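You operate a simulated robot arm through the tools that you are given. There is no shell and no other tool.

You are at the controls of a simulated robot arm. One attempt, no reset.

## Task
Set the controls near the top of the assembly table. At the end: the cam lever 2 of the black skirt rail is set to down; the cam lever 1 of the grey skirt rail is set to down; the cam lever 1 of the black skirt rail is set to down; the cam lever 2 of the grey skirt rail is set to down; the green card with the grey grip from the top of the assembly table is on the red tray; whatever was shut is shut again. Leave all else as you found it, and nothing knocked over.
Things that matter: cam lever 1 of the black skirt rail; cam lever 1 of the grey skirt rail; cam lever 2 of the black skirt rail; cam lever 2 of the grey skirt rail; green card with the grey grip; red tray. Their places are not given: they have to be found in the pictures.

It is judged by the outcome, as a careful person would: the job done as asked, and still so three seconds after it is handed in. It fails if anything else is knocked over, pushed out of place, dropped, spilled or broken.

## Robot
A 7-joint arm with a two-finger parallel gripper, fixed in place. Base frame: the origin is at the foot of the arm, x ahead of it, y to its left, z up; the work surface is at about z = 0. Units: mm, degrees, N and s.
With the tool pointing down near the work surface it reaches from about 240 to 620 mm from the base axis. Its first joint turns from -66.0 to 66.0 degrees. Payload 2.6 kg.
The TCP is the grasp point between the finger pads, 30 mm short of the fingertips. In the tool frame z runs along the fingers and y along their closing line. The gripper opens to 94 mm. The fingers are 28 mm wide and 10 mm thick; the gripper's body (50 by 96 mm) begins 55 mm behind the TCP.
Orientation is that of the tool frame in the base frame, as a unit quaternion [x, y, z, w]. With the fingers straight down and closing along the base's y, the tool's x points along the base's -x, its y along +y and its z along -z.

## Interface
- The arm moves only by the tool arm_command. Its argument "moves" is text: rows parted by semicolons, each of 7 numbers parted by spaces: the shift along the tool's x, y, z in mm, then the turn, a rotation vector about the tool's x, y, z in degrees, then the opening in per cent of the stroke, from 0 (shut) to 100 (fully open). In form: x y z ax ay az grip; .... A call has 1 to 20 rows; each row shifts and turns the commanded pose from where the row before left it, along the tool's axes as they then stand. A row lasts 0.2 s, in which the tool goes at most 50 mm and 8.6 degrees; a call with a longer step from one row to the next is refused whole, and so is a gripper value outside its range. Where a pose cannot be reached the arm comes as near as it can. A force on the tool above 40 N (or 10 N above the force at the start of the call, whichever is more), or a blocked arm, ends the call early, and 0.2 s more pass. Each finger travels about 72 mm/s and halts on what it meets, pressing with about 27 N; the grip force reading is that of the motor and also rises with nothing between the fingers. The clock runs only during rows and for 0.2 s after the last one: add rows that do not move to give the fingers time. The reply holds the time, the measured pose of the TCP, the force on the tool along the base axes, the opening and the grip force, in the units named above and with some noise, with the torque about the TCP (base axes, N m) and any sound that the robot's microphone picked up.
- Cameras (640 x 400 px; columns grow to the right, rows downward): "scene" is fixed at [23.8, 420.6, 578.1]; the picture's right is [-0.88, -0.48, 0.00], its down [-0.21, 0.39, -0.90] and it looks along [0.43, -0.79, -0.44] (base axes); focal length 308 px, centre (320, 200). "wrist" rides on the gripper at [76, 14, -102] in the tool frame; the picture's right is [-0.18, 0.98, 0.00], its down [-0.75, -0.14, -0.64] and it looks along [-0.63, -0.12, 0.77] (tool axes); focal length 243 px, centre (320, 200).
- camera(camera): a new picture of that camera. No time passes.
- pixel_to_xyz(camera, pixels): for up to 12 pixels [column, row] of the newest picture of that camera ("zoom" is the newest enlarged one), the place [x, y, z] in the base frame of the surface seen there, good to about 3 mm. No time passes.
- close_up(camera, box): a new picture of the part [left, top, right, bottom] of that camera's present view, enlarged. No time passes.
- job_done(): hands the job in; it is judged then, once.

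Leave the gripper open and the arm clear of the work at the hand-in unless told otherwise.

The tools are called after "Emit:" by a JSON object that holds its "method" and its "body". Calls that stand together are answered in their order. arm_command: Moves the arm, as the interface text tells. Its arguments: {"type":"object","properties":{"moves":{"type":"string"}},"required":["moves"]} The other tools are called the same way: camera (camera) takes a picture; pixel_to_xyz (camera, pixels) gives the place of the surface under pixels of a picture; close_up (camera, box) takes an enlarged picture of a part of a camera's view; job_done () hands the job in.

At the start:

```text
time: 0.0
position: [343.6, -137.1, 362.1]
ee_rot: [0.0, 1.0, -0.001, -0.001]
force: [-0.2, 0.0, -0.3]
wrist_torque: [-0.01, -0.03, -0.03]
width: 93.9
finger_force: 0.1
```

scene: 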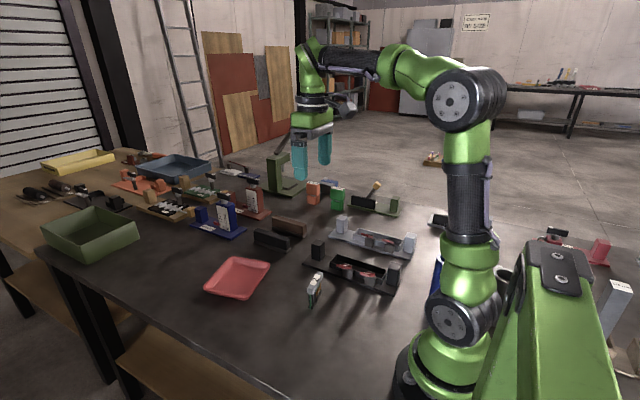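
wrist: 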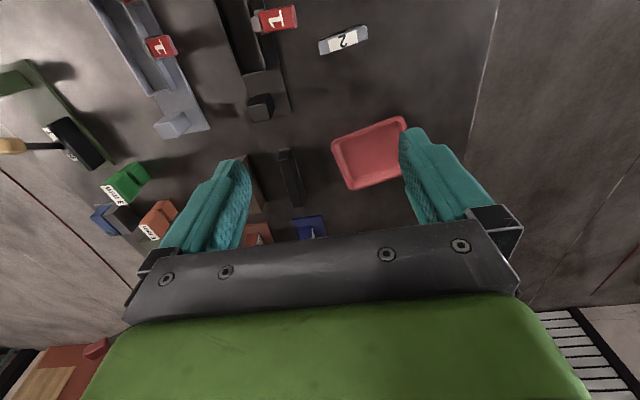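

I see the table with a grey and a black rail in the middle, a red tray, and several other items. First I'll enlarge the parts of the scene view that matter.

Emit:
{"method": "close_up", "body": {"camera": "scene", "box": [280, 200, 440, 320]}}

Emit:
{"method": "close_up", "body": {"camera": "scene", "box": [180, 140, 420, 290]}}

Emit:
{"method": "close_up", "body": {"camera": "wrist", "box": [0, 0, 400, 250]}}

Emit:
{"method": "close_up", "body": {"camera": "scene", "box": [0, 130, 280, 270]}}

```text
3.33 times, centred on (360, 260) of scene
```

zoom: 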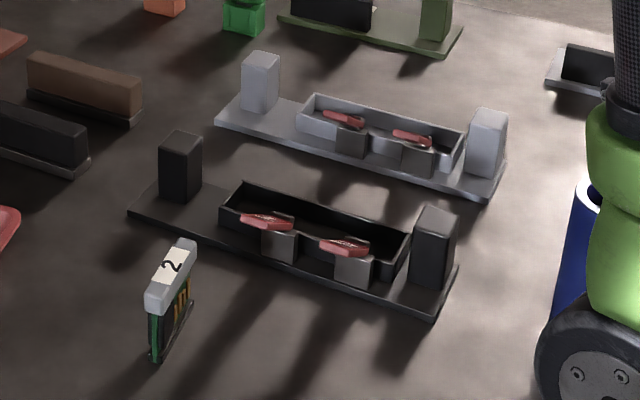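

```text
2.67 times, centred on (300, 215) of scene
```

zoom: 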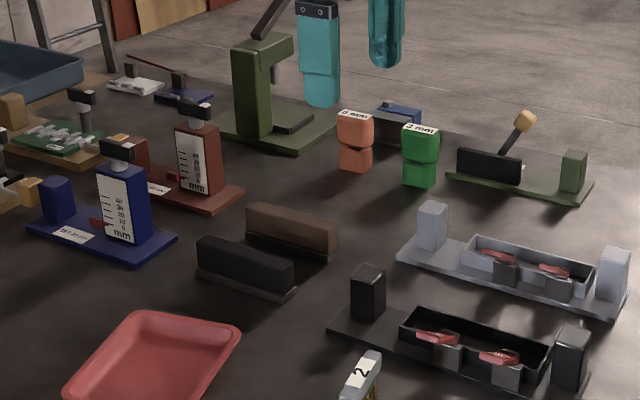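

```text
1.60 times, centred on (200, 125) of wrist
```

zoom: 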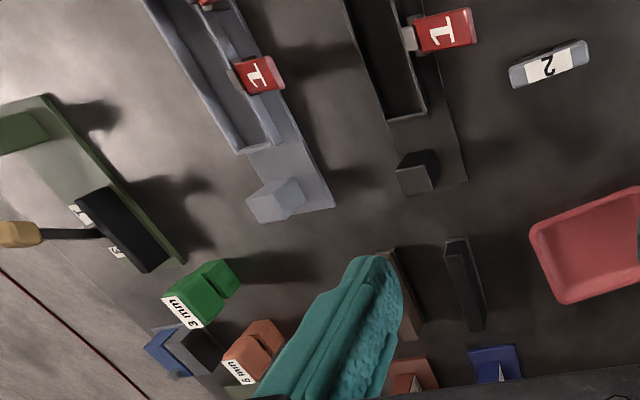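

```text
2.29 times, centred on (140, 200) of scene
```

zoom: 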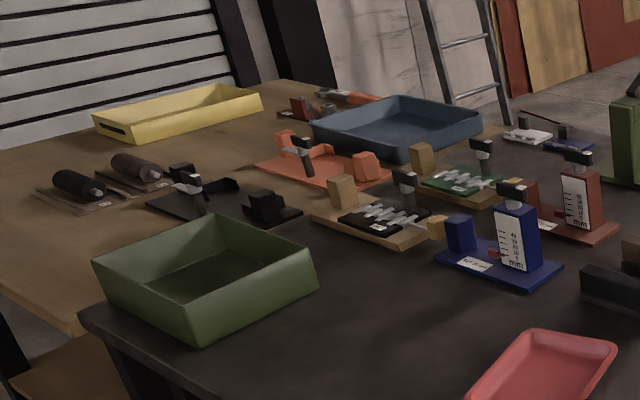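

The standing green card with grey grip labelled "2" is at about (316,288) in the scene. The rails have two red-tipped levers each. I'll measure surface points on these.

Emit:
{"method": "camera", "body": {"camera": "scene"}}

Emit:
{"method": "pixel_to_xyz", "body": {"camera": "scene", "pixels": [[347, 266], [366, 273], [349, 261], [368, 267], [366, 236], [383, 241], [319, 247], [390, 268], [323, 269], [316, 290], [237, 277], [345, 220]]}}

Emit:
{"method": "close_up", "body": {"camera": "scene", "box": [325, 240, 405, 290]}}

Emit:
{"method": "close_up", "body": {"camera": "scene", "box": [340, 215, 420, 265]}}

Emit:
{"method": "close_up", "body": {"camera": "wrist", "box": [80, 0, 400, 140]}}

```text
taken
```

scene: 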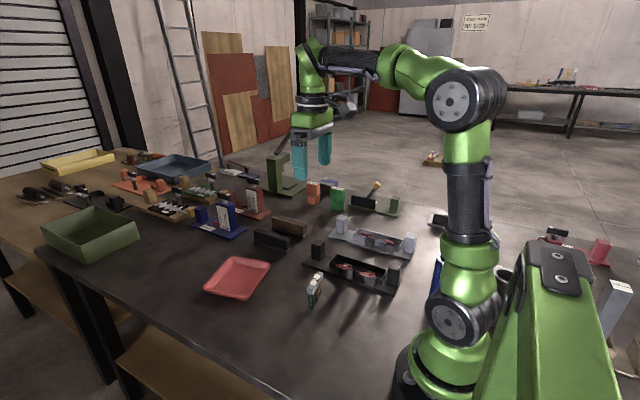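

```text
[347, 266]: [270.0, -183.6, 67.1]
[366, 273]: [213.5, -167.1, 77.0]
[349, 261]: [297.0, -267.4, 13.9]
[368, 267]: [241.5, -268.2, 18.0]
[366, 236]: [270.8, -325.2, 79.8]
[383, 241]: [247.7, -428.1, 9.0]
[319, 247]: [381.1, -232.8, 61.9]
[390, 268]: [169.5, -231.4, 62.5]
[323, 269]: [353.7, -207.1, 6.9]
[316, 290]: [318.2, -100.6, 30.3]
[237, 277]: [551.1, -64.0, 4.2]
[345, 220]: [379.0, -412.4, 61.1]
```

```text
8.00 times, centred on (365, 265) of scene
```

zoom: 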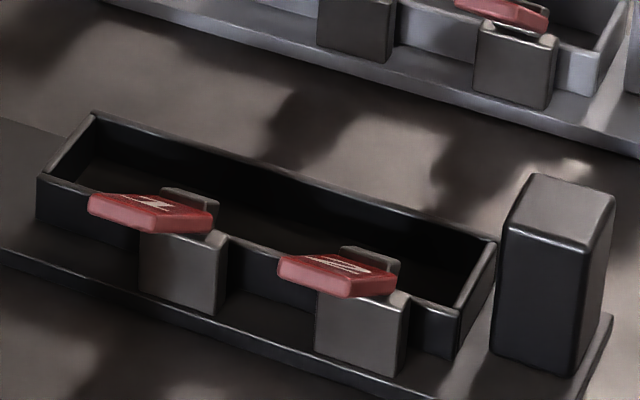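

```text
8.00 times, centred on (380, 240) of scene
```

zoom: 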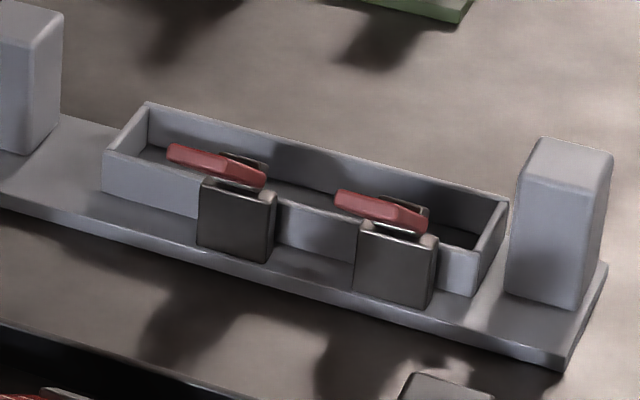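

```text
2.00 times, centred on (240, 70) of wrist
```

zoom: 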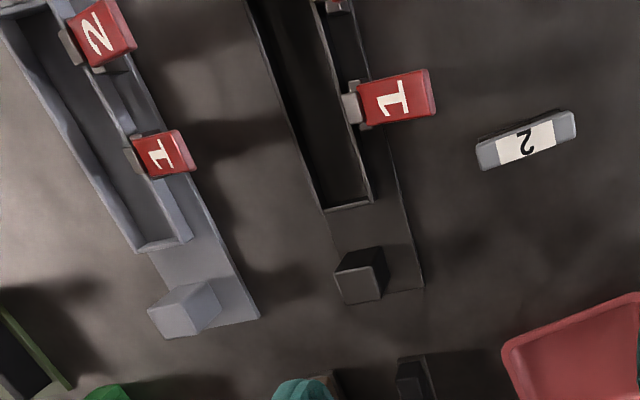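

Now I'll measure lever points from the wrist picture, around (343,50) black lever 1 and (160,45) grey lever 1, plus brackets.

Emit:
{"method": "camera", "body": {"camera": "wrist"}}

Emit:
{"method": "pixel_to_xyz", "body": {"camera": "wrist", "pixels": [[285, 18], [262, 20], [255, 28], [296, 14], [168, 45], [152, 47], [145, 50], [130, 18], [115, 22], [328, 42], [360, 33], [343, 38]]}}

Emit:
{"method": "close_up", "body": {"camera": "wrist", "box": [90, 0, 330, 75]}}

```text
taken
```

wrist: 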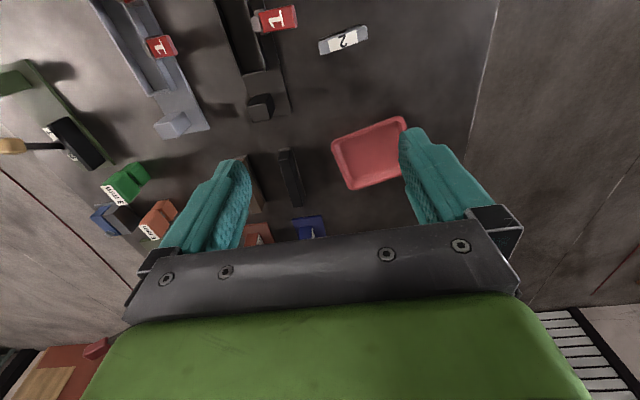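

```text
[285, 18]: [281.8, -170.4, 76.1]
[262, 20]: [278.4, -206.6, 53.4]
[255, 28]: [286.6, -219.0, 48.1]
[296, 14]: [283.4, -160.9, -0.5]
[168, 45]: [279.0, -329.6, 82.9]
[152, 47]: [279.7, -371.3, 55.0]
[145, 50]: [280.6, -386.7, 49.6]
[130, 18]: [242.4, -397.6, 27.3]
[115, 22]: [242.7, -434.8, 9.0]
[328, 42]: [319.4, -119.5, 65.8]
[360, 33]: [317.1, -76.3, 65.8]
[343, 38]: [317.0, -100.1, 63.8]
```

```text
2.67 times, centred on (210, 38) of wrist
```

zoom: 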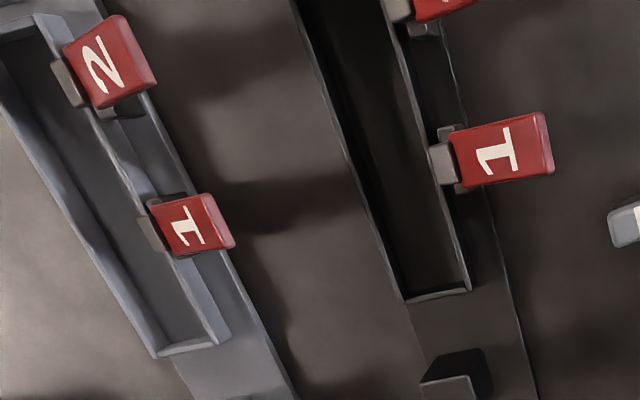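

Lever 1 of the black rail runs from about (278,-210,50) to its tip at (282,-165,77), i.e. raised toward +y. I'll move the arm back and right to get a view from above on all four levers, staying high.

Emit:
{"method": "arm_command", "body": {"moves": "18 -19 6 0 0 0 100; 18 -19 6 0 0 0 100; 18 -19 6 0 0 0 100; 18 -19 6 0 0 0 100; 16 -17 6 0 0 0 100; 0 0 0 0 0 0 100"}}

Emit:
{"method": "camera", "body": {"camera": "wrist"}}

Emit:
{"method": "camera", "body": {"camera": "scene"}}

```text
time: 1.4
position: [255.1, -229.7, 332.4]
ee_rot: [0.001, 1.0, 0.0, 0.0]
force: [-0.4, -1.0, 0.3]
wrist_torque: [0.0, -0.01, -0.02]
width: 94.1
finger_force: 0.1
```

```text
taken
```

wrist: 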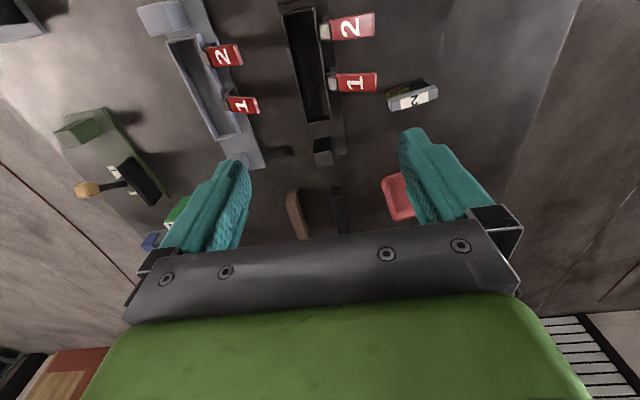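

```text
taken
```

scene: 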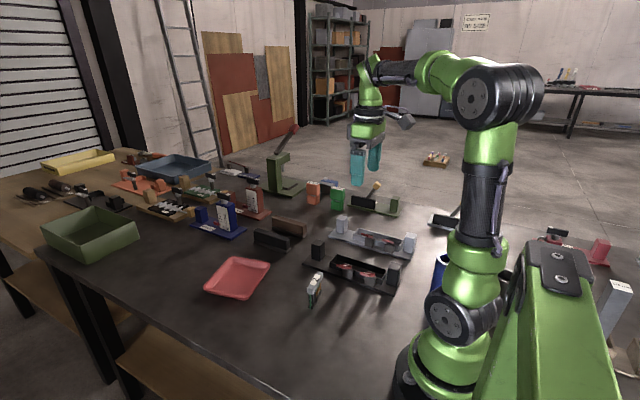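

All four levers are now in view of the wrist camera: grey 2 at (225,56), grey 1 at (242,104), black 2 at (352,26), black 1 at (356,83). I'll enlarge and measure.

Emit:
{"method": "close_up", "body": {"camera": "wrist", "box": [130, 0, 290, 100]}}

Emit:
{"method": "close_up", "body": {"camera": "wrist", "box": [270, 0, 450, 120]}}

Emit:
{"method": "pixel_to_xyz", "body": {"camera": "wrist", "pixels": [[240, 56], [215, 57], [207, 58], [256, 104], [236, 104], [227, 103], [373, 22], [340, 28], [325, 31], [375, 80], [342, 83], [330, 84]]}}

Emit:
{"method": "pixel_to_xyz", "body": {"camera": "wrist", "pixels": [[300, 50], [305, 70], [318, 60], [285, 60], [336, 120], [345, 150], [322, 140], [395, 88], [436, 87], [412, 108], [430, 100], [392, 104]]}}

```text
4.00 times, centred on (210, 50) of wrist
```

zoom: 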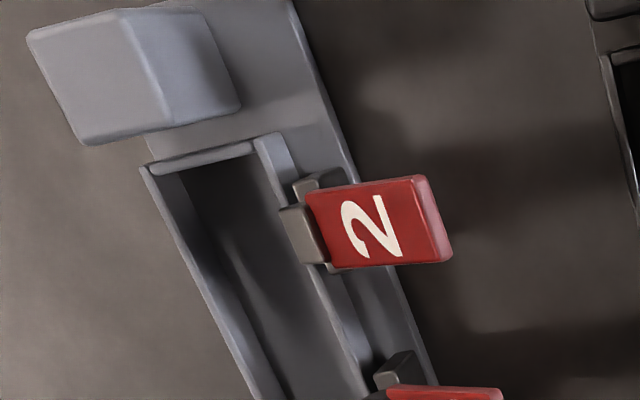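

```text
3.33 times, centred on (360, 60) of wrist
```

zoom: 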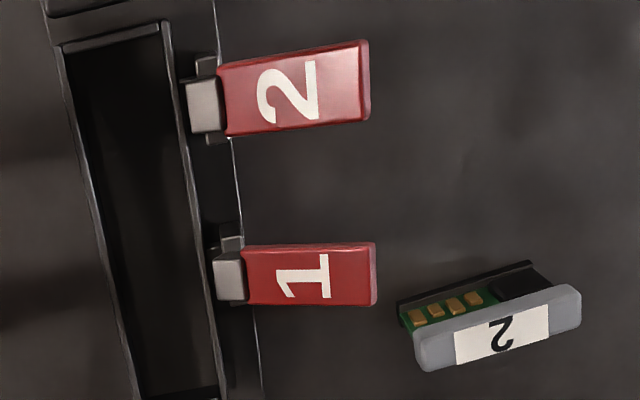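

```text
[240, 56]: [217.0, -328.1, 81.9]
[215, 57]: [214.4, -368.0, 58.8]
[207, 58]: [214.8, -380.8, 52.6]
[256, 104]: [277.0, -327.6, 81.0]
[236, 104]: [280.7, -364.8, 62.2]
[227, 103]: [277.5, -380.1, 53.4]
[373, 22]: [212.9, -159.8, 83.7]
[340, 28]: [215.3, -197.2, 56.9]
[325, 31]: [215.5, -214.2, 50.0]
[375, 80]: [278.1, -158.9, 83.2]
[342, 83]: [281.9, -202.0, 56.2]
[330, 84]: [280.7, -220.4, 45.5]
```

```text
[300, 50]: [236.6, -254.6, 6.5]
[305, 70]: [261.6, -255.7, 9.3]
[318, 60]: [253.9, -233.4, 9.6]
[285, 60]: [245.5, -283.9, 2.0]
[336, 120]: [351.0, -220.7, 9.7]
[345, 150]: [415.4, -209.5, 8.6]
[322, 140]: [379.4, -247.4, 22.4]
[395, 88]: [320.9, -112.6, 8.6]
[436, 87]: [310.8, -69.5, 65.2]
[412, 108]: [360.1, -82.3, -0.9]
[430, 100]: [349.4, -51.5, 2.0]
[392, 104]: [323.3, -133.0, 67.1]
```

The levers rise at about 34° from pivots near y=-215 (black) and y=-380 (grey) at z≈48, with tips at z≈84. I'll close the fingers and go above the outer half of black lever 1, around (280,-168), with the fingertips at z≈110.

Emit:
{"method": "arm_command", "body": {"moves": "-4 9 25 0 0 0 0; -4 9 25 0 0 0 0; -4 9 25 0 0 0 0; -4 9 25 0 0 0 0; -3 9 25 0 0 0 0; -3 9 25 0 0 0 0; -3 8 22 0 0 0 0; 0 0 18 0 0 0 0; 0 0 0 0 0 0 0"}}

Emit:
{"method": "camera", "body": {"camera": "wrist"}}

Emit:
{"method": "camera", "body": {"camera": "scene"}}

```text
time: 3.4
position: [279.7, -168.9, 144.4]
ee_rot: [0.001, 1.0, 0.0, 0.0]
force: [0.2, 0.5, 0.8]
wrist_torque: [0.01, -0.02, -0.03]
width: 0.0
finger_force: 26.8
```

```text
taken
```

wrist: 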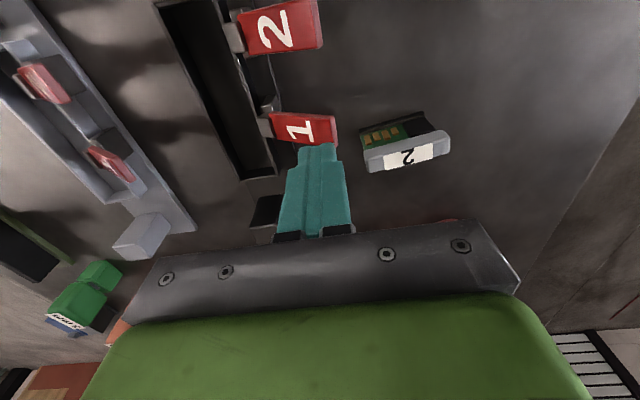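

```text
taken
```

scene: 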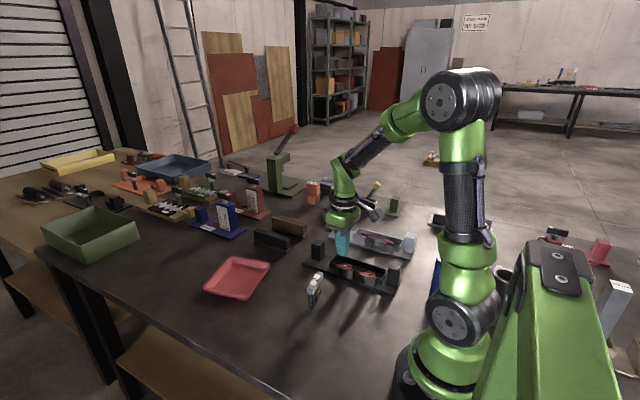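

The closed fingertips are above lever 1 of the black rail. I'll enlarge the views before pressing.

Emit:
{"method": "close_up", "body": {"camera": "wrist", "box": [200, 0, 480, 240]}}

Emit:
{"method": "close_up", "body": {"camera": "scene", "box": [290, 200, 430, 300]}}

Emit:
{"method": "pixel_to_xyz", "body": {"camera": "wrist", "pixels": [[335, 128], [275, 125], [262, 125], [303, 120], [265, 100], [320, 10], [245, 30], [230, 35]]}}

```text
1.67 times, centred on (340, 120) of wrist
```

zoom: 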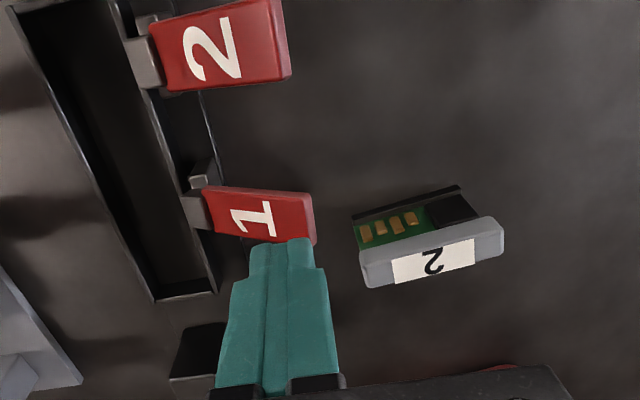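

```text
4.00 times, centred on (360, 250) of scene
```

zoom: 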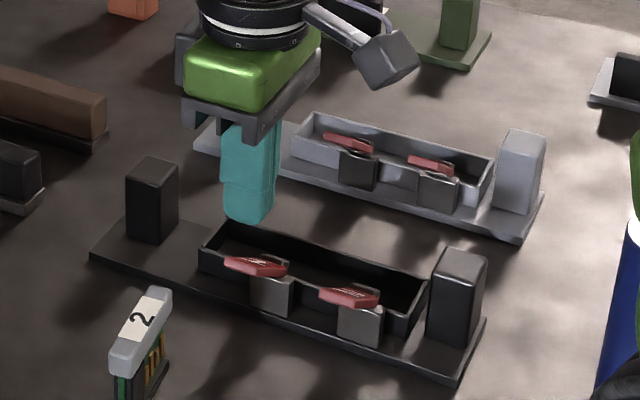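

```text
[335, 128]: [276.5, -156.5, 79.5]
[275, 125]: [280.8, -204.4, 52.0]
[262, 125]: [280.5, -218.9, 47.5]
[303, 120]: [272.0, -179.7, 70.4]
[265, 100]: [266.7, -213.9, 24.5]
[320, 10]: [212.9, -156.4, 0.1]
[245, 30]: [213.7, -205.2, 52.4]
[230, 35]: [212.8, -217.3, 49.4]
```

Alignment looks good. Now lowering slowly onto the red plate, watching the force.

Emit:
{"method": "arm_command", "body": {"moves": "0 0 8 0 0 0 0; 0 0 8 0 0 0 0; 0 0 8 0 0 0 0; 0 0 4 0 0 0 0; 0 0 4 0 0 0 0; 0 0 4 0 0 0 0; 0 0 4 0 0 0 0; 0 0 4 0 0 0 0; 0 0 4 0 0 0 0"}}

Emit:
{"method": "close_up", "body": {"camera": "scene", "box": [290, 200, 430, 300]}}

Emit:
{"method": "camera", "body": {"camera": "wrist"}}

```text
time: 5.4
position: [281.3, -167.7, 95.1]
ee_rot: [0.001, 1.0, -0.001, 0.0]
force: [1.2, 2.5, 4.5]
wrist_torque: [0.08, -0.03, 0.0]
width: 0.0
finger_force: 27.3
```

```text
4.00 times, centred on (360, 250) of scene
```

zoom: 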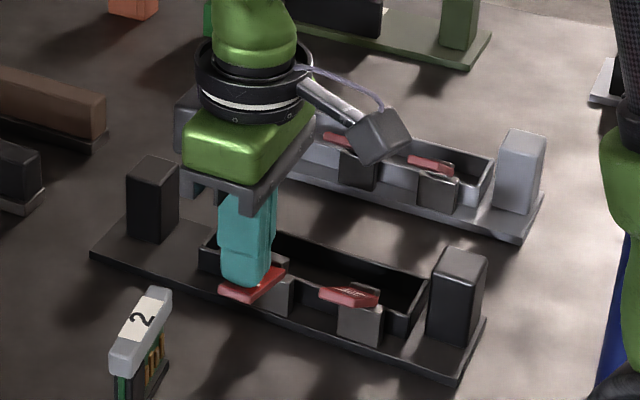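

```text
taken
```

wrist: 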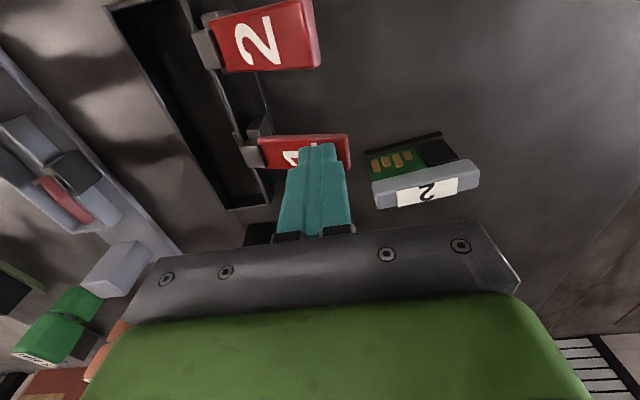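

The lever is turning with only about 4.5 N. I continue down, slowly.

Emit:
{"method": "arm_command", "body": {"moves": "0 0 4 0 0 0 0; 0 0 4 0 0 0 0; 0 0 4 0 0 0 0; 0 0 4 0 0 0 0; 0 0 4 0 0 0 0"}}

Emit:
{"method": "close_up", "body": {"camera": "scene", "box": [290, 200, 430, 300]}}

```text
time: 6.6
position: [279.7, -167.5, 76.1]
ee_rot: [0.001, 1.0, 0.002, 0.0]
force: [-6.2, 13.7, 24.0]
wrist_torque: [0.25, 0.18, -0.07]
width: 0.0
finger_force: 27.2
```

```text
4.00 times, centred on (360, 250) of scene
```

zoom: 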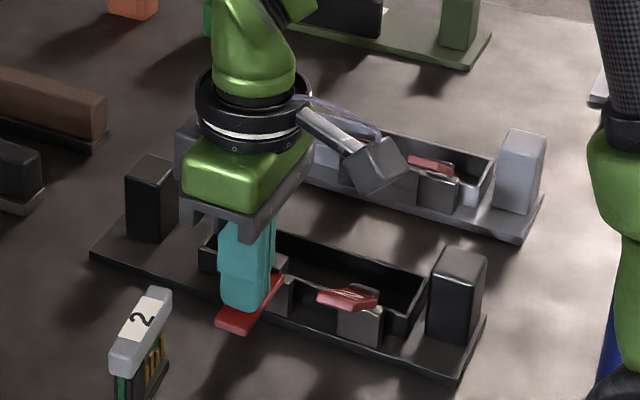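

Force rose to 24 N; the lever now slopes downward. I'll check the picture before pushing further.

Emit:
{"method": "camera", "body": {"camera": "wrist"}}

Emit:
{"method": "close_up", "body": {"camera": "scene", "box": [320, 240, 400, 300]}}

Emit:
{"method": "pixel_to_xyz", "body": {"camera": "zoom", "pixels": [[240, 240], [220, 270], [300, 150], [310, 180], [190, 255], [420, 130]]}}

```text
taken
```

wrist: 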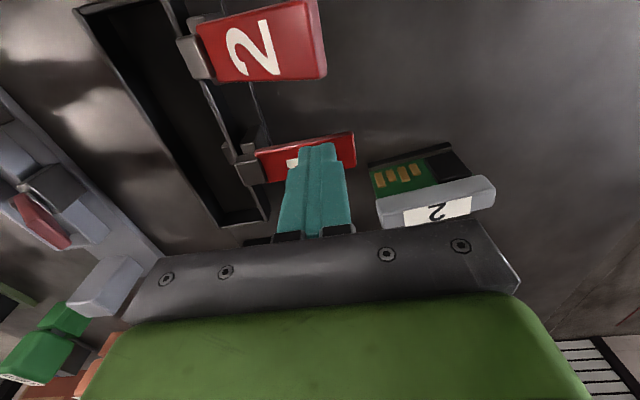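

```text
6.67 times, centred on (360, 270) of scene
```

zoom: 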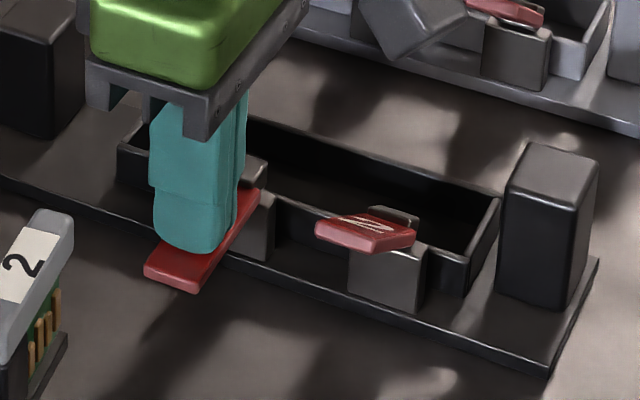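

```text
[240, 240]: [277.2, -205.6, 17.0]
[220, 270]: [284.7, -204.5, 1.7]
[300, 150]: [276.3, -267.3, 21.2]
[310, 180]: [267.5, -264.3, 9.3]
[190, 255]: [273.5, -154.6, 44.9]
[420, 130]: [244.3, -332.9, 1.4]
```

The tip now sits at about z=42, below the pivot. I'll press a few more mm in small steps to see whether this is the end stop.

Emit:
{"method": "arm_command", "body": {"moves": "0 0 1 0 0 0 0; 0 0 1 0 0 0 0; 0 0 1 0 0 0 0"}}

```text
time: 7.1
position: [281.3, -166.7, 74.1]
ee_rot: [0.002, 1.0, 0.002, 0.0]
force: [-2.4, 3.0, 10.7]
wrist_torque: [0.0, 0.1, -0.05]
width: 0.0
finger_force: 27.0
stopped in row 2: the force on the tool passed its limit at 42 N (the readings are from after the stop); the commanded pose is now the measured one
```

The force passed 42 N within 2 mm, so this is the hard stop. I back off upward and look whether the lever stays down.

Emit:
{"method": "arm_command", "body": {"moves": "0 0 -5 0 0 0 0; 0 0 -15 0 0 0 0; 0 0 -20 0 0 0 0; 0 0 -25 0 0 0 0; 0 0 0 0 0 0 0"}}

Emit:
{"method": "close_up", "body": {"camera": "scene", "box": [290, 200, 430, 300]}}

Emit:
{"method": "camera", "body": {"camera": "wrist"}}

```text
time: 8.3
position: [282.5, -165.4, 137.2]
ee_rot: [0.002, 1.0, 0.003, -0.001]
force: [-0.4, 0.0, -0.4]
wrist_torque: [0.04, 0.02, 0.0]
width: 0.0
finger_force: 27.0
```

```text
4.00 times, centred on (360, 250) of scene
```

zoom: 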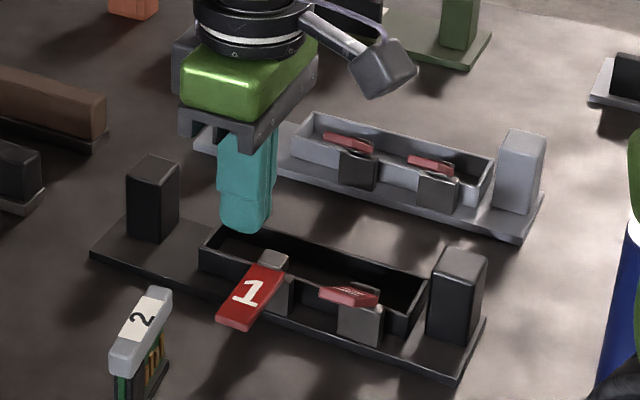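

```text
taken
```

wrist: 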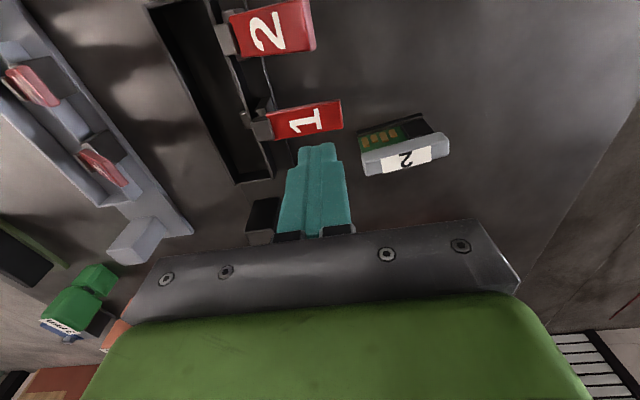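

Lever 1 of the black rail stays down. I measure it, and check lever 2's position for the next press.

Emit:
{"method": "pixel_to_xyz", "body": {"camera": "wrist", "pixels": [[338, 115], [280, 124], [262, 127], [305, 105], [305, 133], [310, 15], [240, 35], [270, 8], [275, 48], [225, 40]]}}

Emit:
{"method": "pixel_to_xyz", "body": {"camera": "scene", "pixels": [[348, 276], [356, 267], [319, 247], [390, 268]]}}

```text
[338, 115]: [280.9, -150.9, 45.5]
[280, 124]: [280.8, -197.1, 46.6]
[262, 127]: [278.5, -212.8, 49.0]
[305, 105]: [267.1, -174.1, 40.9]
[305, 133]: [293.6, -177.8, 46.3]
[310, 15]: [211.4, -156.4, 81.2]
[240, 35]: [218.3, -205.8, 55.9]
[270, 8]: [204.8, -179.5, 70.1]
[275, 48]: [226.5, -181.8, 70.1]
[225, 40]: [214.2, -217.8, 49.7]
```

```text
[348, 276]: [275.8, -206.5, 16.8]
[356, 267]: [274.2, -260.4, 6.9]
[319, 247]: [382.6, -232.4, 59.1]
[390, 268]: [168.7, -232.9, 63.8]
```

Black lever 1 now lies flat at z≈46, at its stop. Next: shift to above black lever 2, at (214.5,-168), still at z≈137.

Emit:
{"method": "arm_command", "body": {"moves": "17 0 -1 0 0 0 0; 17 -1 -1 0 0 0 0; 17 -1 -1 0 0 0 0; 17 -1 0 0 0 0 0; 0 0 0 0 0 0 0"}}

Emit:
{"method": "camera", "body": {"camera": "wrist"}}

Emit:
{"method": "close_up", "body": {"camera": "scene", "box": [290, 200, 430, 300]}}

```text
time: 9.5
position: [215.1, -170.9, 141.4]
ee_rot: [0.002, 1.0, 0.002, -0.001]
force: [0.9, 0.1, 0.9]
wrist_torque: [0.01, 0.01, -0.02]
width: 0.0
finger_force: 27.7
```

```text
taken
```

wrist: 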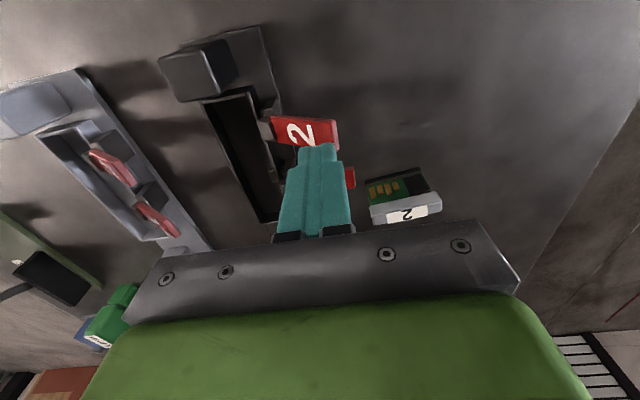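

```text
4.00 times, centred on (360, 250) of scene
```

zoom: 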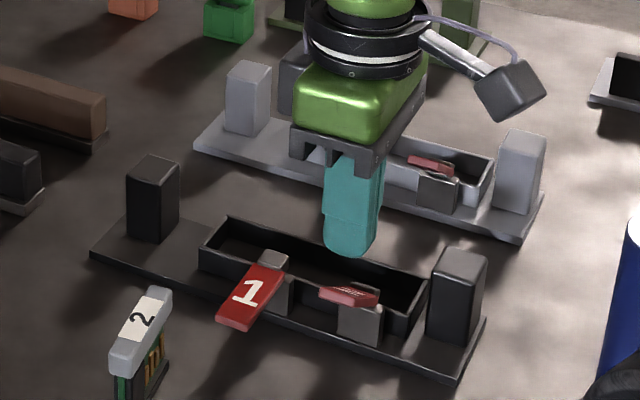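

Fingertip is over lever 2. Lowering: quickly to first contact, then in 4 mm steps to the same depth as before.

Emit:
{"method": "arm_command", "body": {"moves": "0 1 8 0 0 0 0; 0 1 8 0 0 0 0; 0 1 8 0 0 0 0; 0 0 6 0 0 0 0; 0 0 5 0 0 0 0; 0 0 5 0 0 0 0; 0 0 5 0 0 0 0; 0 0 5 0 0 0 0; 0 0 4 0 0 0 0; 0 0 4 0 0 0 0; 0 0 3 0 0 0 0; 0 0 2 0 0 0 0; 0 0 2 0 0 0 0; 0 0 1 0 0 0 0; 0 0 1 0 0 0 0"}}

Emit:
{"method": "close_up", "body": {"camera": "scene", "box": [290, 200, 430, 300]}}

```text
time: 12.7
position: [213.1, -166.0, 74.0]
ee_rot: [0.001, 1.0, 0.003, 0.0]
force: [-3.0, 15.4, 22.0]
wrist_torque: [0.29, 0.05, 0.01]
width: 0.2
finger_force: 26.9
```

```text
4.00 times, centred on (360, 250) of scene
```

zoom: 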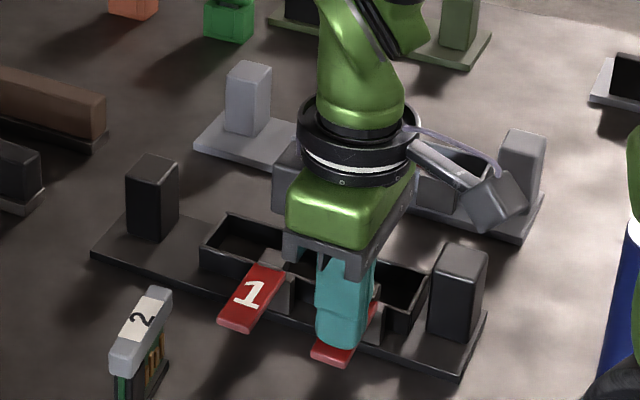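

Same depth and force as for lever 1. A last 2 mm to confirm the stop, then I withdraw upward.

Emit:
{"method": "arm_command", "body": {"moves": "0 0 1 0 0 0 0; 0 0 1 0 0 0 0; 0 0 1 0 0 0 0"}}

Emit:
{"method": "arm_command", "body": {"moves": "0 0 -5 0 0 0 0; 0 0 -15 0 0 0 0; 0 0 -25 0 0 0 0; 0 0 -30 0 0 0 0; 0 0 -35 0 0 0 0; 0 0 0 0 0 0 0"}}

Emit:
{"method": "close_up", "body": {"camera": "scene", "box": [290, 200, 430, 300]}}

Emit:
{"method": "camera", "body": {"camera": "wrist"}}

```text
time: 13.5
position: [212.8, -166.7, 72.0]
ee_rot: [0.002, 1.0, 0.0, 0.0]
force: [1.3, 7.3, 12.2]
wrist_torque: [0.1, -0.1, 0.02]
width: 0.0
finger_force: 27.1
```

```text
time: 14.9
position: [213.7, -165.4, 183.7]
ee_rot: [0.0, 1.0, 0.002, -0.002]
force: [-0.7, 0.5, -0.2]
wrist_torque: [0.04, 0.01, 0.03]
width: 0.0
finger_force: 26.5
```

```text
4.00 times, centred on (360, 250) of scene
```

zoom: 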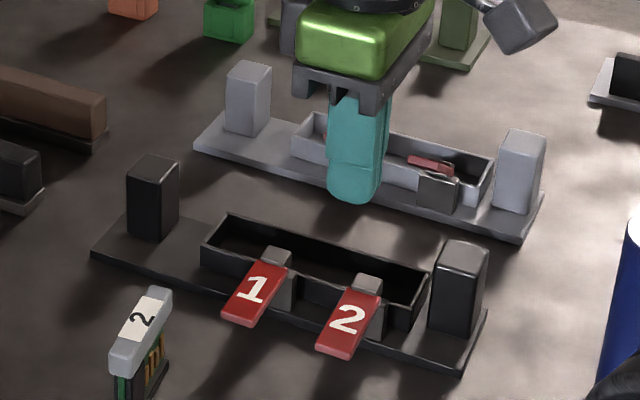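

```text
taken
```

wrist: 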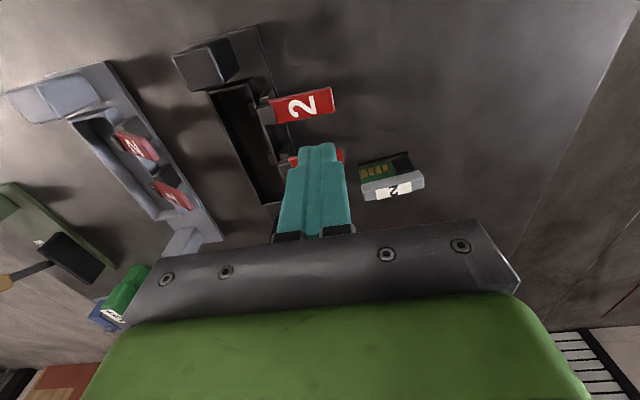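

Both black levers are down. The right end of the black rail seems to have shifted by a pixel or so; I'll take the same enlargement as at the start to compare.

Emit:
{"method": "close_up", "body": {"camera": "scene", "box": [325, 240, 405, 290]}}

Emit:
{"method": "close_up", "body": {"camera": "scene", "box": [280, 200, 440, 320]}}

Emit:
{"method": "pixel_to_xyz", "body": {"camera": "scene", "pixels": [[319, 247], [390, 268], [350, 275], [377, 282], [360, 269], [383, 275]]}}

```text
8.00 times, centred on (365, 265) of scene
```

zoom: 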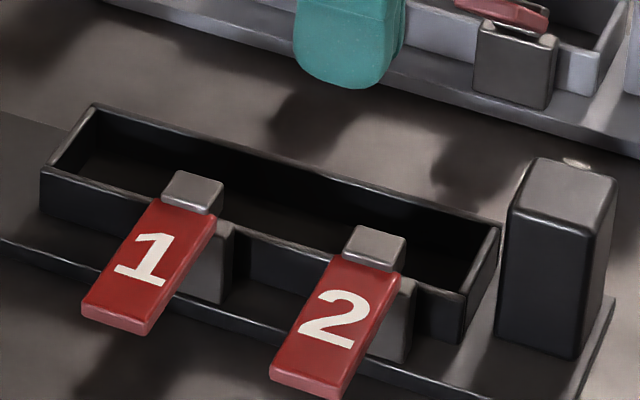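

```text
3.33 times, centred on (360, 260) of scene
```

zoom: 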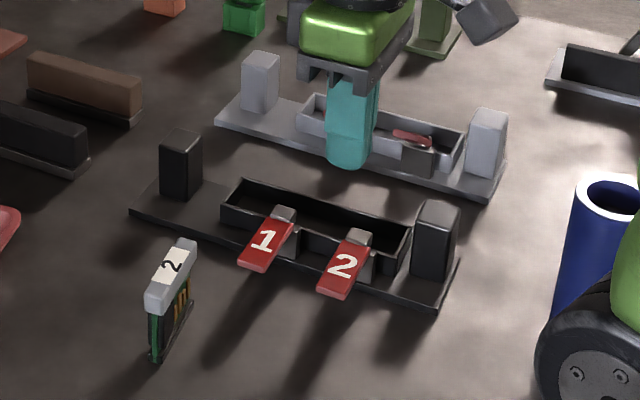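

```text
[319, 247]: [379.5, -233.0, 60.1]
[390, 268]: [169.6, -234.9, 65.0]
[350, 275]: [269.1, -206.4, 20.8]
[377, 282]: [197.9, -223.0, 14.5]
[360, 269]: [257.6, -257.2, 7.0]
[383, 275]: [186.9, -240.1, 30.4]
```

The black rail's right end has slid a few mm toward -y (about 2 px in the picture). I'll measure its present geometry closely before deciding on a gentle correction.

Emit:
{"method": "pixel_to_xyz", "body": {"camera": "wrist", "pixels": [[331, 98], [322, 90], [322, 110], [300, 104], [278, 108], [266, 112], [190, 70], [215, 62], [260, 30], [272, 70], [205, 75], [232, 68]]}}

Emit:
{"method": "close_up", "body": {"camera": "wrist", "box": [160, 10, 360, 210]}}

```text
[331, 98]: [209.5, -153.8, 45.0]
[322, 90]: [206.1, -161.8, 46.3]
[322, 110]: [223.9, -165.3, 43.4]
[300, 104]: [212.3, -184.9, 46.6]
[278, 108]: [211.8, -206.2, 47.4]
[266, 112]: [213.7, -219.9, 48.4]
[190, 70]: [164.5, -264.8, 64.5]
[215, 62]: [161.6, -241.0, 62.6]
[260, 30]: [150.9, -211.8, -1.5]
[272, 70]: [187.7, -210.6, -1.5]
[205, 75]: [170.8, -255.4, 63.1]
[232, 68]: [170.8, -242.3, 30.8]
```

```text
2.00 times, centred on (260, 110) of wrist
```

zoom: 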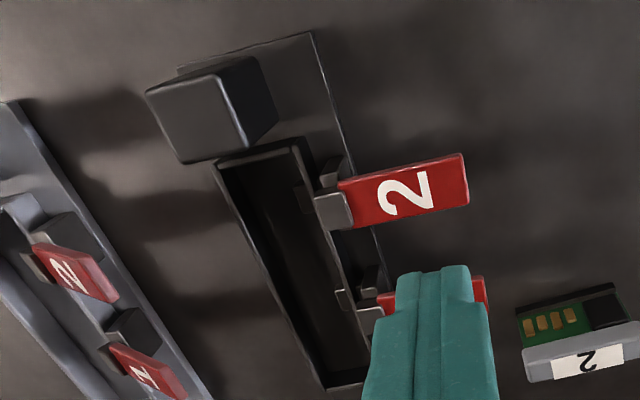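

The levers lie flat (z 48→45). The slide came from the fingertip sticking to the lever as its tip swung outward; for the grey rail I will follow the arc. First I measure the black rail's right tower and the gap behind it, to nudge the rail back gently.

Emit:
{"method": "pixel_to_xyz", "body": {"camera": "zoom", "pixels": [[155, 95], [185, 155], [230, 145], [215, 75], [268, 115], [250, 75], [310, 40], [110, 190], [60, 160], [10, 110], [140, 240], [335, 375]]}}

Emit:
{"method": "pixel_to_xyz", "body": {"camera": "scene", "pixels": [[389, 265], [395, 262], [401, 263], [393, 284], [399, 280], [389, 294], [402, 277], [322, 236], [330, 240], [335, 250], [345, 253], [330, 254]]}}

```text
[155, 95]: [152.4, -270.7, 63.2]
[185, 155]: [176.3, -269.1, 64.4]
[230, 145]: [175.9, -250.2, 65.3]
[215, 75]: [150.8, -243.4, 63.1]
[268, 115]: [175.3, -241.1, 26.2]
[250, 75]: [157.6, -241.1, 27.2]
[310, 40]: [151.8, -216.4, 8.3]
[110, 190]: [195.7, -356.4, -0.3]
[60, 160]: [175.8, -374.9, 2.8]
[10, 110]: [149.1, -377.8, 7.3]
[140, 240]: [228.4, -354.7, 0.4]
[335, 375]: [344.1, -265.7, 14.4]
```

```text
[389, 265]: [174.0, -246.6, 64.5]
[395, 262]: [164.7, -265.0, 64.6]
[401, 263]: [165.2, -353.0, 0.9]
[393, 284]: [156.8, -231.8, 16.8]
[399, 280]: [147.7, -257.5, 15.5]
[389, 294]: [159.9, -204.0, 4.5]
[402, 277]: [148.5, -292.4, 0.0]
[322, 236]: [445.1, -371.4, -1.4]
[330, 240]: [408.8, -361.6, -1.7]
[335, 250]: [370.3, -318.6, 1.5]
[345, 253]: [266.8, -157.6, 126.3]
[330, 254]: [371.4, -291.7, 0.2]
```

The black rail's right tower spans x 149–180, y -272 to -241, top z≈64; behind it is free table to the grey rail at y≈-355. I'll go high over to (165,-298) and then down behind the tower with fingertips above the base plate.

Emit:
{"method": "arm_command", "body": {"moves": "10 -26 0 0 0 0 0; 10 -27 0 0 0 0 0; 10 -27 0 0 0 0 0; 10 -27 0 0 0 0 0; 9 -26 0 0 0 0 0; 0 0 0 0 0 0 0"}}

Emit:
{"method": "camera", "body": {"camera": "wrist"}}

Emit:
{"method": "close_up", "body": {"camera": "scene", "box": [290, 180, 450, 300]}}

```text
time: 16.3
position: [164.0, -300.2, 180.3]
ee_rot: [0.001, 1.0, 0.002, -0.001]
force: [0.2, 0.9, -0.6]
wrist_torque: [0.02, 0.0, 0.03]
width: 0.0
finger_force: 27.1
```

```text
taken
```

wrist: 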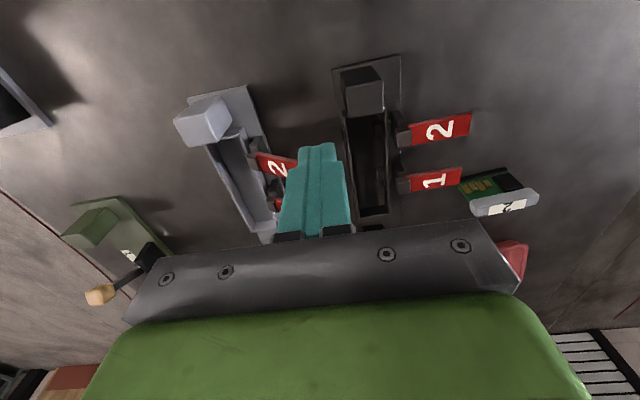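

```text
3.33 times, centred on (370, 240) of scene
```

zoom: 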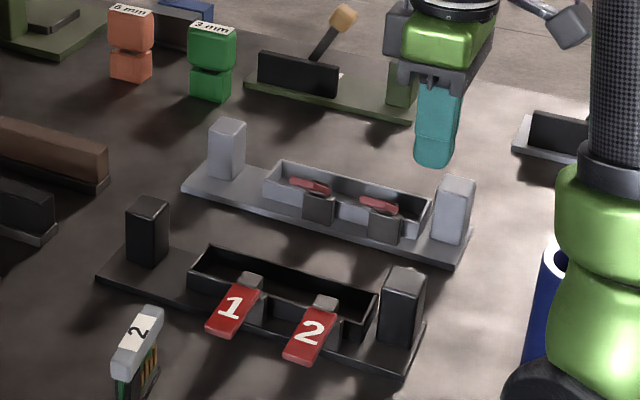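

The way down behind the tower is free. Lowering to fingertip height ≈18 mm at (164,-300).

Emit:
{"method": "arm_command", "body": {"moves": "0 0 25 0 0 0 0; 0 0 25 0 0 0 0; 0 0 25 0 0 0 0; 0 0 20 0 0 0 0; 0 0 15 0 0 0 0; 0 0 12 0 0 0 0; 0 0 8 0 0 0 0; 0 0 0 0 0 0 0"}}

Emit:
{"method": "camera", "body": {"camera": "wrist"}}

Emit:
{"method": "close_up", "body": {"camera": "scene", "box": [280, 200, 440, 320]}}

```text
time: 18.1
position: [163.1, -298.6, 51.8]
ee_rot: [0.0, 1.0, 0.002, 0.0]
force: [-0.4, 0.1, -0.3]
wrist_torque: [-0.02, 0.03, -0.01]
width: 0.0
finger_force: 27.2
```

```text
taken
```

wrist: 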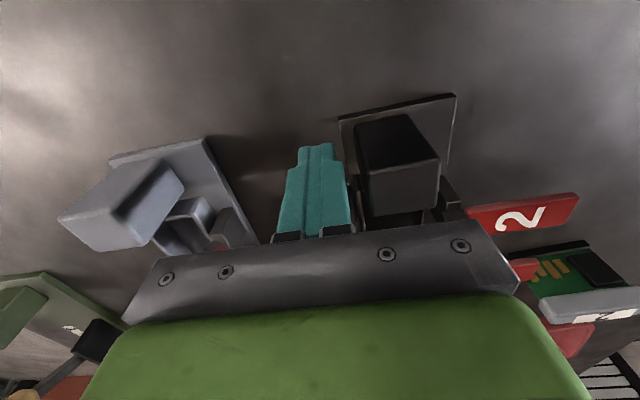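

```text
3.33 times, centred on (360, 260) of scene
```

zoom: 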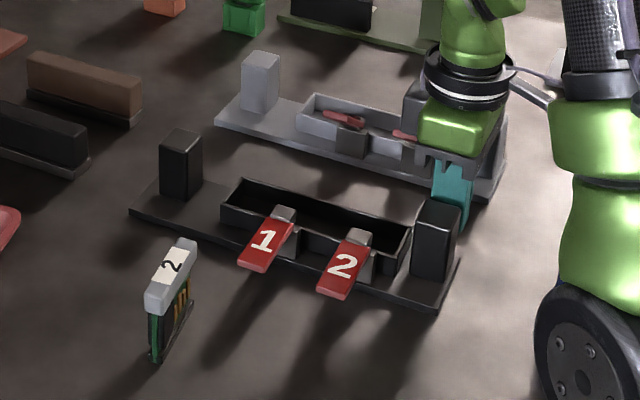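

Fingers are in the gap behind the tower, no contact. I approach +y by 12 mm and then continue in small steps.

Emit:
{"method": "arm_command", "body": {"moves": "0 4 0 0 0 0 0; 0 4 0 0 0 0 0; 0 4 0 0 0 0 0; 0 2 0 0 0 0 0; 0 0 0 0 0 0 0"}}

Emit:
{"method": "arm_command", "body": {"moves": "0 2 0 0 0 0 0; 0 1 0 0 0 0 0; 0 0 0 0 0 0 0"}}

Emit:
{"method": "close_up", "body": {"camera": "scene", "box": [325, 240, 405, 290]}}

```text
time: 19.3
position: [162.4, -286.0, 52.3]
ee_rot: [0.001, 1.0, 0.002, -0.001]
force: [-0.2, -0.9, -0.4]
wrist_torque: [0.0, -0.04, 0.03]
width: 0.2
finger_force: 27.1
```

```text
time: 20.1
position: [162.8, -281.8, 49.9]
ee_rot: [0.0, 1.0, 0.001, 0.001]
force: [1.3, -1.7, 0.6]
wrist_torque: [0.0, 0.01, -0.05]
width: 0.1
finger_force: 26.9
```

```text
8.00 times, centred on (365, 265) of scene
```

zoom: 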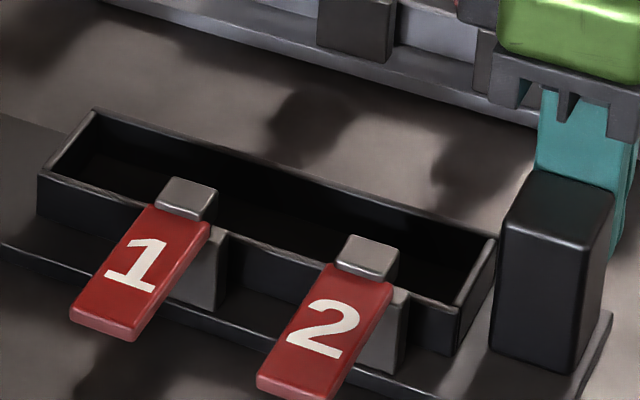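

The rail now matches the starting picture (tower corner back at (613,195), base corner at (610,312) in this enlargement). I back off in -y and rise.

Emit:
{"method": "arm_command", "body": {"moves": "0 -3 0 0 0 0 0; 0 -5 0 0 0 0 0; 0 -6 0 0 0 0 0; 0 0 -25 0 0 0 0; 0 0 -35 0 0 0 0; 0 0 -40 0 0 0 0; 0 0 -30 0 0 0 0; 0 0 0 0 0 0 0"}}

Emit:
{"method": "close_up", "body": {"camera": "scene", "box": [325, 240, 405, 290]}}

Emit:
{"method": "camera", "body": {"camera": "wrist"}}

```text
time: 21.9
position: [162.1, -296.1, 183.0]
ee_rot: [0.001, 1.0, 0.001, -0.001]
force: [-0.8, -0.4, -0.3]
wrist_torque: [-0.06, 0.01, -0.02]
width: 0.0
finger_force: 26.9
```

```text
8.00 times, centred on (365, 265) of scene
```

zoom: 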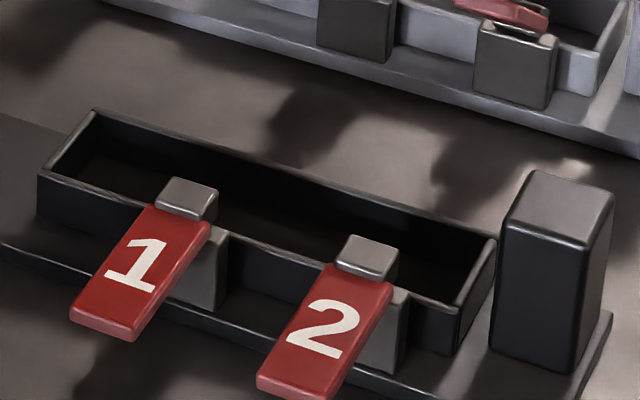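

```text
taken
```

wrist: 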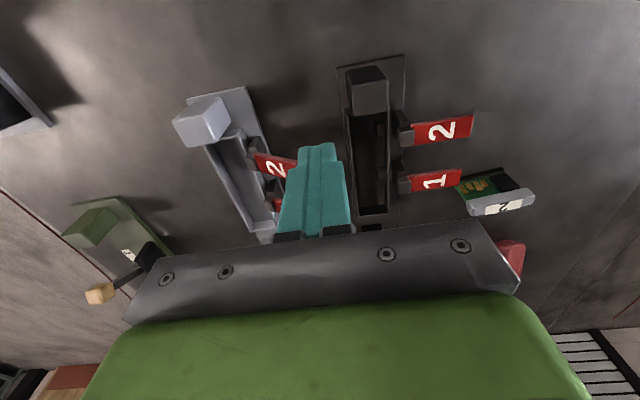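

The black rail matches its starting picture again. Now the grey rail: I move high to above grey lever 2 at (216,-338), TCP z≈140.

Emit:
{"method": "arm_command", "body": {"moves": "-13 -10 5 0 0 0 0; -13 -10 5 0 0 0 0; -14 -11 5 0 0 0 0; -14 -11 5 0 0 0 0; 0 0 12 0 0 0 0; 0 0 11 0 0 0 0; 0 0 0 0 0 0 0"}}

Emit:
{"method": "camera", "body": {"camera": "wrist"}}

Emit:
{"method": "close_up", "body": {"camera": "scene", "box": [320, 200, 440, 280]}}

```text
time: 23.5
position: [218.0, -338.6, 137.2]
ee_rot: [0.001, 1.0, 0.001, 0.0]
force: [-0.3, 0.5, 0.1]
wrist_torque: [0.01, 0.02, -0.02]
width: 0.1
finger_force: 27.2
```

```text
taken
```

wrist: 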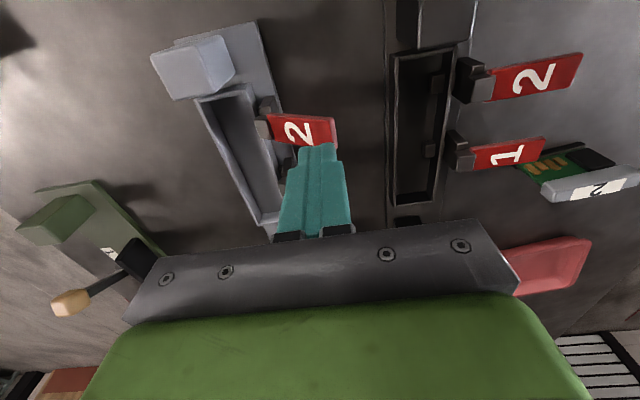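

```text
5.00 times, centred on (380, 240) of scene
```

zoom: 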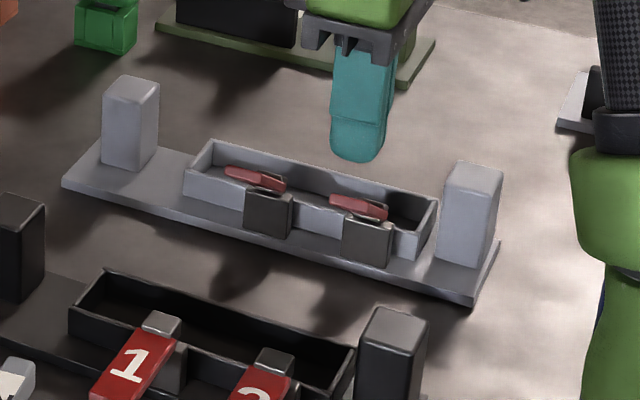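

I measure grey lever 2 from this nearer view for the exact centre line and tip.

Emit:
{"method": "pixel_to_xyz", "body": {"camera": "wrist", "pixels": [[334, 122], [330, 145], [300, 118], [285, 130], [275, 120], [262, 128], [275, 139], [270, 103], [260, 75], [225, 100]]}}

Emit:
{"method": "close_up", "body": {"camera": "wrist", "box": [200, 60, 380, 240]}}

```text
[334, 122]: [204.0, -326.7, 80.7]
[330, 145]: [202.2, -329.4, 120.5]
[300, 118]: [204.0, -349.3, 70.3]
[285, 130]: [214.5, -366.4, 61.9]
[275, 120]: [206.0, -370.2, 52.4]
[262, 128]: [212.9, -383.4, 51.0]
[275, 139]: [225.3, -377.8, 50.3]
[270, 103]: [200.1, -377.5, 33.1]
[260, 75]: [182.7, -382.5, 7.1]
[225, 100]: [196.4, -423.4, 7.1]
```

```text
2.22 times, centred on (290, 150) of wrist
```

zoom: 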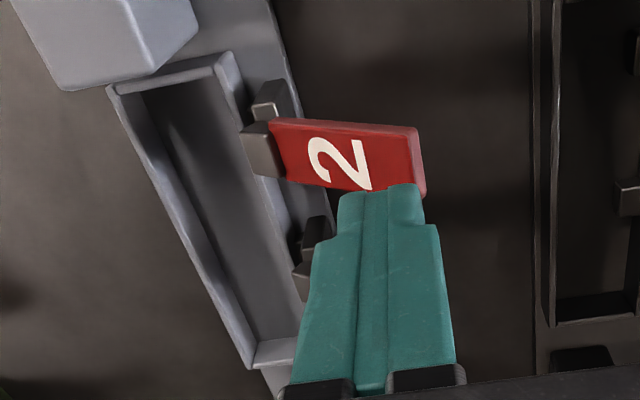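

Centre line of the lever is x≈215, tip y≈-323. I descend to just above contact, then follow the tip's arc (down and slightly +y), stopping short to check the force.

Emit:
{"method": "arm_command", "body": {"moves": "1 0 10 0 0 0 0; 1 0 10 0 0 0 0; 0 0 6 0 0 0 0; 0 2.2 4 0 0 0 0; 0 1.9 4 0 0 0 0; 0 1.6 4 0 0 0 0; 0 1.3 4 0 0 0 0; 0 1 4 0 0 0 0; 0 0.7 4 0 0 0 0"}}

Emit:
{"method": "close_up", "body": {"camera": "scene", "box": [320, 200, 440, 280]}}

```text
time: 25.5
position: [215.6, -330.0, 88.3]
ee_rot: [0.001, 1.0, 0.002, -0.002]
force: [-1.7, 3.2, 4.3]
wrist_torque: [0.1, -0.01, 0.02]
width: 0.1
finger_force: 26.8
```

```text
5.00 times, centred on (380, 240) of scene
```

zoom: 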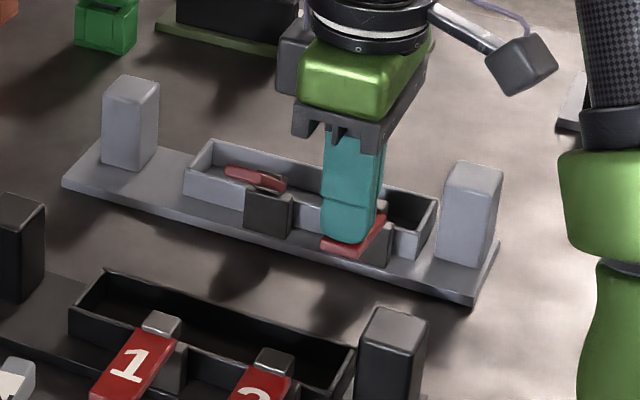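

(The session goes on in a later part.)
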